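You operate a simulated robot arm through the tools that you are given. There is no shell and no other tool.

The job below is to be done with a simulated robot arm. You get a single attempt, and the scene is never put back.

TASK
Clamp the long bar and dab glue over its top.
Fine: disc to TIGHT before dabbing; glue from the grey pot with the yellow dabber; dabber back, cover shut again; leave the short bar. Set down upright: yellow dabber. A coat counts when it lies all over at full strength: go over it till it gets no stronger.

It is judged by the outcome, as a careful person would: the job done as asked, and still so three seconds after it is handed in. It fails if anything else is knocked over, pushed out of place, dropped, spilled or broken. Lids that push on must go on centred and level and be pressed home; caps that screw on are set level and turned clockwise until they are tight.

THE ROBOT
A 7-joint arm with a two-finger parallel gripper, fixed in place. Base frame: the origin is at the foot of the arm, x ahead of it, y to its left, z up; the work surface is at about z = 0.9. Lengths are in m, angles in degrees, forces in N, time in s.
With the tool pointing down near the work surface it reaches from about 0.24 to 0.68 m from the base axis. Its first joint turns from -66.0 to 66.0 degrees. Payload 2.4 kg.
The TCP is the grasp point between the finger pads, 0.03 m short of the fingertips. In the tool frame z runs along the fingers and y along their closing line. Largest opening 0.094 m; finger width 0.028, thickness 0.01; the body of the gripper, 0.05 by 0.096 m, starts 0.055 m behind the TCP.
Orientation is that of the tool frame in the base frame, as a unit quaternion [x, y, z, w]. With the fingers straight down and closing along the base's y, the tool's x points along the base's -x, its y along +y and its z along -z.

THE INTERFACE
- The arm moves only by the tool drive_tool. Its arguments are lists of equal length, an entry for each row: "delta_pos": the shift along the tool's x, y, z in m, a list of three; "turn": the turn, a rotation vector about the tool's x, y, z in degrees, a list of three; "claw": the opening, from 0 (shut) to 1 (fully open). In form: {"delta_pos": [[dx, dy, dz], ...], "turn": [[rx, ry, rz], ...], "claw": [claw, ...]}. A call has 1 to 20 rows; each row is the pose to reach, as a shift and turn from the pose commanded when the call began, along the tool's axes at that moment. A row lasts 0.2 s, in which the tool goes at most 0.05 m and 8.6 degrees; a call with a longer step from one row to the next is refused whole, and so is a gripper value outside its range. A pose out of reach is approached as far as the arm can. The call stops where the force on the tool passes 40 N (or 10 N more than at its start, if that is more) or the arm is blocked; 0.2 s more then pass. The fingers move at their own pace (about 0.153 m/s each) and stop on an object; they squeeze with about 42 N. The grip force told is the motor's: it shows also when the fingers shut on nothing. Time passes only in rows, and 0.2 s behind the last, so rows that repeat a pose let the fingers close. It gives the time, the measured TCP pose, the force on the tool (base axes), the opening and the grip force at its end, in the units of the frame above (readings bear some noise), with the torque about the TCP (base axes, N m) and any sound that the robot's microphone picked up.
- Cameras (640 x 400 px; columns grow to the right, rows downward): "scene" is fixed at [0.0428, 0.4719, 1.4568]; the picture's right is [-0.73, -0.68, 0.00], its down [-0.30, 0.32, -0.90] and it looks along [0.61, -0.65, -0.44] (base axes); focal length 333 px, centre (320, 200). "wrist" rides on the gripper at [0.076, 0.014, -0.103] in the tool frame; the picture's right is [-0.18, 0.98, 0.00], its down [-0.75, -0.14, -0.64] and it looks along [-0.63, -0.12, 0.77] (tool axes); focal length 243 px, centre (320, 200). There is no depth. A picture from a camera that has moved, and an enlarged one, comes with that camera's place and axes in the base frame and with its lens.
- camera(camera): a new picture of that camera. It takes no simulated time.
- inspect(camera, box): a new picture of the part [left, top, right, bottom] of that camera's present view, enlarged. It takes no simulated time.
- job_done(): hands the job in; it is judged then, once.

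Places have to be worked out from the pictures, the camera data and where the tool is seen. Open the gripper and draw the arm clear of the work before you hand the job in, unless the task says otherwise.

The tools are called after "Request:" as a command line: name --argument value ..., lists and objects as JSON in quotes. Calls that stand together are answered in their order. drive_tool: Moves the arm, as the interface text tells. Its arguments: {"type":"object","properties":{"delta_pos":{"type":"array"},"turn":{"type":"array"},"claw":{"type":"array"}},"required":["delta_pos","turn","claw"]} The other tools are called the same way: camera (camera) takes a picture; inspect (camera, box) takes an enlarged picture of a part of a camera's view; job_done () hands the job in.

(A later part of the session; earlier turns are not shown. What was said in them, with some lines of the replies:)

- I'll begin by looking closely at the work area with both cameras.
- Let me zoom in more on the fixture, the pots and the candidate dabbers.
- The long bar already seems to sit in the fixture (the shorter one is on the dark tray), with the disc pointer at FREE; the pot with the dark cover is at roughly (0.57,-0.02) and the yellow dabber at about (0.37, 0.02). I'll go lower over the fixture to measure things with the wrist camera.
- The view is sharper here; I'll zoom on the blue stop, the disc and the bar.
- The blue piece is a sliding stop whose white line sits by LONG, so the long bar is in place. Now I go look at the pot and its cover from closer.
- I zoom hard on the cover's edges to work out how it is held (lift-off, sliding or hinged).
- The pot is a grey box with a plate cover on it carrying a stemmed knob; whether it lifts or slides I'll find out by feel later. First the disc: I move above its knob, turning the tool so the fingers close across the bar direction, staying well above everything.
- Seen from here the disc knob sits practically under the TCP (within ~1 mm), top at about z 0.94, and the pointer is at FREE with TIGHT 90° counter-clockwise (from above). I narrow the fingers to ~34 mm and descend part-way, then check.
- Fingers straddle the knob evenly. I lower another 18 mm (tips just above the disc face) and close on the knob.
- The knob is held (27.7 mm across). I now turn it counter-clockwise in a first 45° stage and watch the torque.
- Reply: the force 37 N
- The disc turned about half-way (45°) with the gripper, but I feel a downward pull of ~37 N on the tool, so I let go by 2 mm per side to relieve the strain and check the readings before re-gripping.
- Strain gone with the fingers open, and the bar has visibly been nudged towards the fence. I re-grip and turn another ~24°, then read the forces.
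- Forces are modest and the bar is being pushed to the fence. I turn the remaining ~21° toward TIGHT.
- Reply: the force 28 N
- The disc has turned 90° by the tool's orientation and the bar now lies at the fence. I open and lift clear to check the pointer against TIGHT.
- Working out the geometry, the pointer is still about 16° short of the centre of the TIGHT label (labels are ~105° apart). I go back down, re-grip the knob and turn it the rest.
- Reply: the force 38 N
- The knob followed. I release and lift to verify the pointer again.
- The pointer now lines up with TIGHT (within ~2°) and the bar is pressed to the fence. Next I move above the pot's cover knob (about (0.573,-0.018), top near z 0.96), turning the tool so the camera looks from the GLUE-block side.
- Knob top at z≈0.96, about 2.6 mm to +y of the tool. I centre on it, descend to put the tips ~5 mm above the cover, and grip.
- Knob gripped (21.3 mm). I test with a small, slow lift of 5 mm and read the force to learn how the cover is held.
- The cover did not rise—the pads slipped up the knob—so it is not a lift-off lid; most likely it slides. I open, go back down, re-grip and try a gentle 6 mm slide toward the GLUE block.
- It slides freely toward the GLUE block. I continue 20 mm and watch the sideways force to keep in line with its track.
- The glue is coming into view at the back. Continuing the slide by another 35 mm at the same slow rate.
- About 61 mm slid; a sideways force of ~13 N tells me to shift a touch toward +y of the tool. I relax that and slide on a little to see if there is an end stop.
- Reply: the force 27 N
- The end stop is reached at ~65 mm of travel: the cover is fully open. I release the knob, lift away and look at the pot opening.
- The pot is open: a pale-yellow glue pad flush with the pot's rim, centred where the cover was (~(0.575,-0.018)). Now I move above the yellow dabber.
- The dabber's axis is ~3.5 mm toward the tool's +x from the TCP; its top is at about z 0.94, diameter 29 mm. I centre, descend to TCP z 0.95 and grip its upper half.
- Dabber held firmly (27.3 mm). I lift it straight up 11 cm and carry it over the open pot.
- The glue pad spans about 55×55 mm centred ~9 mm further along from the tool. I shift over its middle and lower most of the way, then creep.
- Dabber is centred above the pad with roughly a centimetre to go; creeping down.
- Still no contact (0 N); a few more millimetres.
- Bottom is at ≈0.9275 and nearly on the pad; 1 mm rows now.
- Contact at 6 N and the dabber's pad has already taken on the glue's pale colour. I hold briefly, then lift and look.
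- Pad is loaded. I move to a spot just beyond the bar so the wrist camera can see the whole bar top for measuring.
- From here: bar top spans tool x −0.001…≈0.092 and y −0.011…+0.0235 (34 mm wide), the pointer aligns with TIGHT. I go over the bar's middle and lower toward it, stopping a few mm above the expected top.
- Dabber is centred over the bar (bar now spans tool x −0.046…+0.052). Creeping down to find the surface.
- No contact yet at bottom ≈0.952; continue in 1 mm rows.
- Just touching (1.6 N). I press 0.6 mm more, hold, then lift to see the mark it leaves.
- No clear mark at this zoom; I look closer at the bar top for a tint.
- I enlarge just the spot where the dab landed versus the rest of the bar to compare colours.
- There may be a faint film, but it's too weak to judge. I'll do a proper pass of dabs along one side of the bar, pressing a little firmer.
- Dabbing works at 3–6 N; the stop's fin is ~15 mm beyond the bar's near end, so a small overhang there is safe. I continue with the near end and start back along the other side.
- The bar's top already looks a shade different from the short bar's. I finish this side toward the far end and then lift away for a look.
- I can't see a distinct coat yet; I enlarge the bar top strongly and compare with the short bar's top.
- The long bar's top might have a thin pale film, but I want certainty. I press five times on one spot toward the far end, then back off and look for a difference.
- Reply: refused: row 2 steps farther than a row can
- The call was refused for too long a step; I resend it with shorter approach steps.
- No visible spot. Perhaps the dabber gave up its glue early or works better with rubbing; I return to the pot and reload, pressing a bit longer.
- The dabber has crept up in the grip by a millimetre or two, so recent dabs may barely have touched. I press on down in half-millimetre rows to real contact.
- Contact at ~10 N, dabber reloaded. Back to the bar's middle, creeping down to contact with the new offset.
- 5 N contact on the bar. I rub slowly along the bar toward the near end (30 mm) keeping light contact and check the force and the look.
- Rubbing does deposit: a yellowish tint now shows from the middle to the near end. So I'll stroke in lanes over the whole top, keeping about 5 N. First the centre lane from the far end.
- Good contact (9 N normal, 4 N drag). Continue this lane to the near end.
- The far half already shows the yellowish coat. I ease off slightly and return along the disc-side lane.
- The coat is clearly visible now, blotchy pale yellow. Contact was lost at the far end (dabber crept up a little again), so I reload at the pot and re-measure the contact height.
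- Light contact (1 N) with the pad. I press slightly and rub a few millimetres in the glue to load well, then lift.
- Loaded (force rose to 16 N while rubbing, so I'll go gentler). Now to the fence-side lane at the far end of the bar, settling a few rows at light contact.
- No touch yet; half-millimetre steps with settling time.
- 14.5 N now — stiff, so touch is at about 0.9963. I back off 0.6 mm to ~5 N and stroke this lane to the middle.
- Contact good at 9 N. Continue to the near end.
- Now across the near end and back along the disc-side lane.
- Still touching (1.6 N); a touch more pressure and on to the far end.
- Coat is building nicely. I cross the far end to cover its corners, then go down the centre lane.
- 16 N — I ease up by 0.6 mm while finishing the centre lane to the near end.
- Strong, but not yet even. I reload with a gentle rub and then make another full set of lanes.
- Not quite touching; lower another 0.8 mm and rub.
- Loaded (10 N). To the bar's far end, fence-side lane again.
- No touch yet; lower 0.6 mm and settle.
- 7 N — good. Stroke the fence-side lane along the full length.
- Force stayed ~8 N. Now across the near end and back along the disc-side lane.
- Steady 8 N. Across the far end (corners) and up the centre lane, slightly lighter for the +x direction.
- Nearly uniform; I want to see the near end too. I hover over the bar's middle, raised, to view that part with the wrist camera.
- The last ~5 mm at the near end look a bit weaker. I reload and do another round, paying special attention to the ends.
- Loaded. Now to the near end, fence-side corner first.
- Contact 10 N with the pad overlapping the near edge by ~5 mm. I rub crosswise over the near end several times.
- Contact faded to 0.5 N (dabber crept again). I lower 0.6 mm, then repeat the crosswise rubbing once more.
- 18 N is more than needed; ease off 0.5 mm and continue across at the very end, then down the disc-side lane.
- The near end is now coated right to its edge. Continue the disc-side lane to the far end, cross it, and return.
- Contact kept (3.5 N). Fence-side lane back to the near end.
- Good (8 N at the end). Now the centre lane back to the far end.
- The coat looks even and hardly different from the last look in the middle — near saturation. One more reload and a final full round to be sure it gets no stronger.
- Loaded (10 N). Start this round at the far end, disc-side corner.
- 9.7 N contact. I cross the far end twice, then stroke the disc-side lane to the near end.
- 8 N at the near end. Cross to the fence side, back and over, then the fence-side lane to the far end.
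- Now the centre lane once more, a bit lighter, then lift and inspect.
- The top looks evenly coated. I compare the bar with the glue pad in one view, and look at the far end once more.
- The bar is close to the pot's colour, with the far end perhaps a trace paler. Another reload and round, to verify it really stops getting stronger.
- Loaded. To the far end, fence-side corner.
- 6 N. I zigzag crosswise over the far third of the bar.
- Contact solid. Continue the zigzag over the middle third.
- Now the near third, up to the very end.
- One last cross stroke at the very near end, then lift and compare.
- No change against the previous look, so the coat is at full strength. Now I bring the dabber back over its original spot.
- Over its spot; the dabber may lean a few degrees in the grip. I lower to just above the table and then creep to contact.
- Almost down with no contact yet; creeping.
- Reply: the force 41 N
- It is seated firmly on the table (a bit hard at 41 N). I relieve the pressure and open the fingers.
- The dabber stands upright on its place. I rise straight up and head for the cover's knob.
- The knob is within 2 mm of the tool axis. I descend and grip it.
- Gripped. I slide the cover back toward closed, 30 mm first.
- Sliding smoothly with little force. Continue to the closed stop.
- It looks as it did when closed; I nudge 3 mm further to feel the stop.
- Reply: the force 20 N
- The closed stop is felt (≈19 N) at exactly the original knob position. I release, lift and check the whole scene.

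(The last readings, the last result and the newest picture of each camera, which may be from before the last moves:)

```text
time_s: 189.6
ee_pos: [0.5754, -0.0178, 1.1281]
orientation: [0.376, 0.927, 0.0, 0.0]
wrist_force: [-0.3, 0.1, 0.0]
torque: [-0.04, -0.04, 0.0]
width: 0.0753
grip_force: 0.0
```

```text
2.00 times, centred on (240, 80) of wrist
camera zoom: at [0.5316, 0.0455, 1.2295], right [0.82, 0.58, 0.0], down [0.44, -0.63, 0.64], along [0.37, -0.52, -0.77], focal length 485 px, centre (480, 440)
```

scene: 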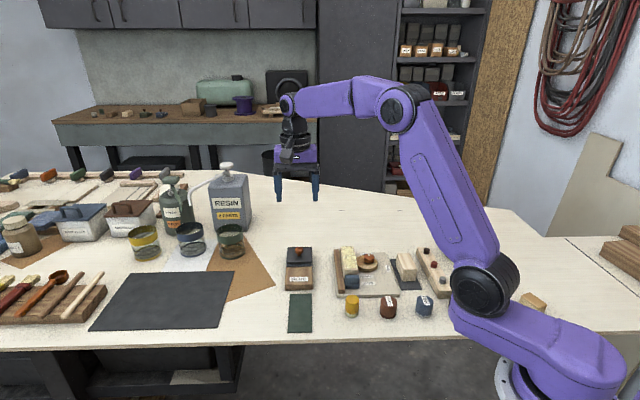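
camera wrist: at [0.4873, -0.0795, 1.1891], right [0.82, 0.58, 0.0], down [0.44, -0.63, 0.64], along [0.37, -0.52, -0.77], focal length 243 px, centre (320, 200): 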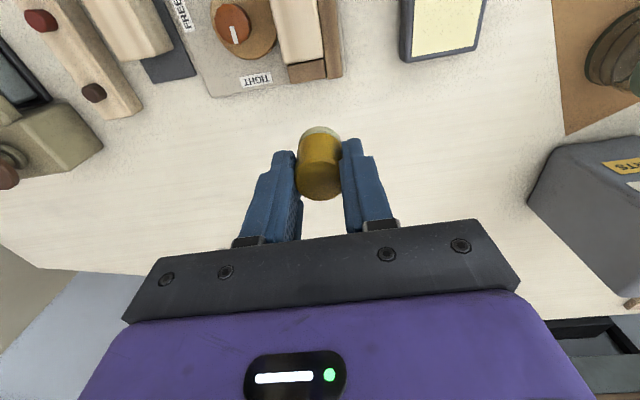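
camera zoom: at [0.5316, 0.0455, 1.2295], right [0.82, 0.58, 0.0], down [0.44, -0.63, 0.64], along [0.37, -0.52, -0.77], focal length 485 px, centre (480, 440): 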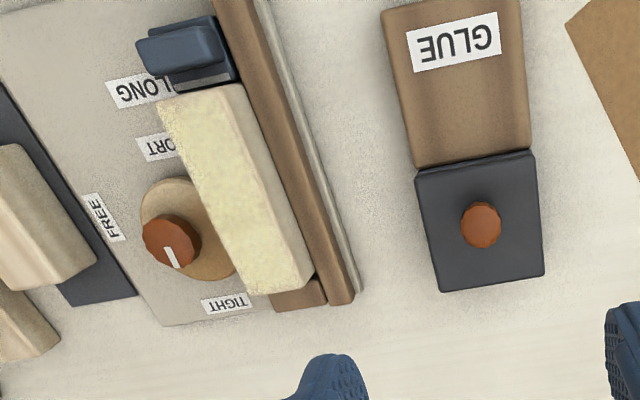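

Everything is in place; a final close look at the coat without the arm's shadow, and at the disc.

Request:
inspect --camera "scene" --box '[340, 240, 380, 280]'

Request:
inspect --camera "wrist" --box '[150, 30, 250, 160]'

Request:
inspect --camera "wrist" --box '[150, 30, 210, 90]'

```text
10.00 times, centred on (360, 260) of scene
camera zoom: at [0.0428, 0.4719, 1.4568], right [-0.73, -0.68, 0.0], down [-0.3, 0.32, -0.9], along [0.61, -0.65, -0.44], focal length 3329 px, centre (-80, -400)
```

zoom: 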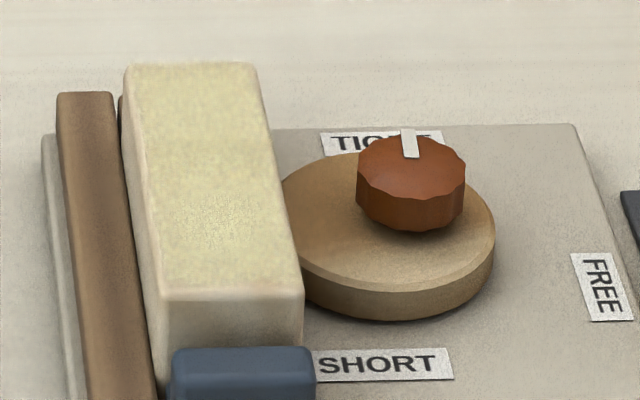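

```text
3.08 times, centred on (200, 95) of wrist
camera zoom: at [0.5316, 0.0455, 1.2295], right [0.82, 0.58, 0.0], down [0.44, -0.63, 0.64], along [0.37, -0.52, -0.77], focal length 746 px, centre (689, 523)
```

zoom: 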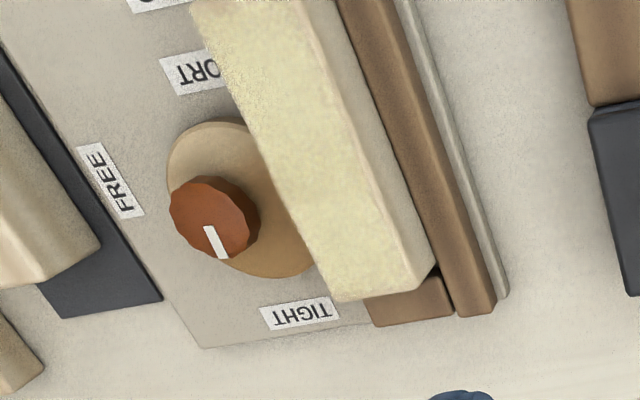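

```text
6.67 times, centred on (180, 60) of wrist
camera zoom: at [0.5316, 0.0455, 1.2295], right [0.82, 0.58, 0.0], down [0.44, -0.63, 0.64], along [0.37, -0.52, -0.77], focal length 1618 px, centre (1253, 1133)
```

zoom: 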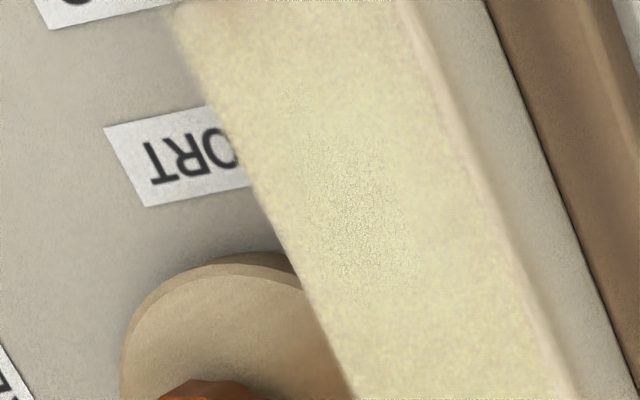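

The coat lies evenly to all edges, disc at TIGHT, cover shut, dabber upright, short bar untouched. I open fully and draw the arm up clear before handing in.

Request:
drive_tool --delta_pos '[[0, 0, -0.03], [0.01, -0.01, -0.06], [0.02, -0.02, -0.09], [0.02, -0.02, -0.09], [0.02, -0.02, -0.09]]' --turn '[[0, 0, 0], [0, 0, 0], [0, 0, 0], [0, 0, 0], [0, 0, 0]]' --claw '[1, 1, 1, 1, 1]'

Request:
camera --camera "scene"

```text
time_s: 190.8
ee_pos: [0.5469, -0.0178, 1.2176]
orientation: [0.375, 0.927, -0.001, 0.0]
wrist_force: [0.1, 0.1, -0.7]
torque: [0.02, 0.05, 0.0]
width: 0.0941
grip_force: 0.0
```

```text
taken
```

scene: 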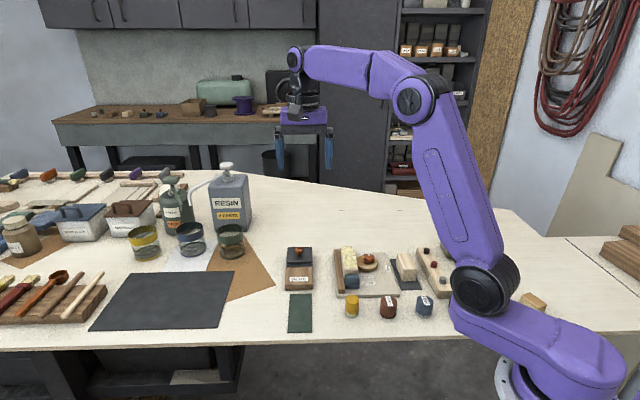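

The gripper is open and clear of the work, and the last picture shows everything in its place. I hand the job in.

Request:
job_done

```text
The job is handed in.
```

The long bar is clamped and glued, and I've handed the job in. I haven't seen a verdict.

- **Clamp:** the disc was turned to TIGHT before any glue went on, with its pointer within about 2° of the label. The bar sits against the fence, with the stop at LONG, where I found it.
- **Glue:** it came from the grey pot with the yellow dabber. Plain dabs left no visible mark, so I rubbed it on in lanes and reloaded several times. I stopped when a full extra round made no visible difference. I judged full strength by eye, and the coat reaches every edge of the top.
- **Dabber:** it is back on its original spot, standing upright. It crept about 4 mm up in the grip during the work. I pressed it down harder than I meant to when setting it back, about 41 N, and it stood straight after release.
- **Cover:** it turned out to be a sliding cover. It is shut again against its stop, with the knob back where it started.
- **Short bar and the rest:** I didn't touch the short bar, and nothing looks moved or knocked over in the last picture.
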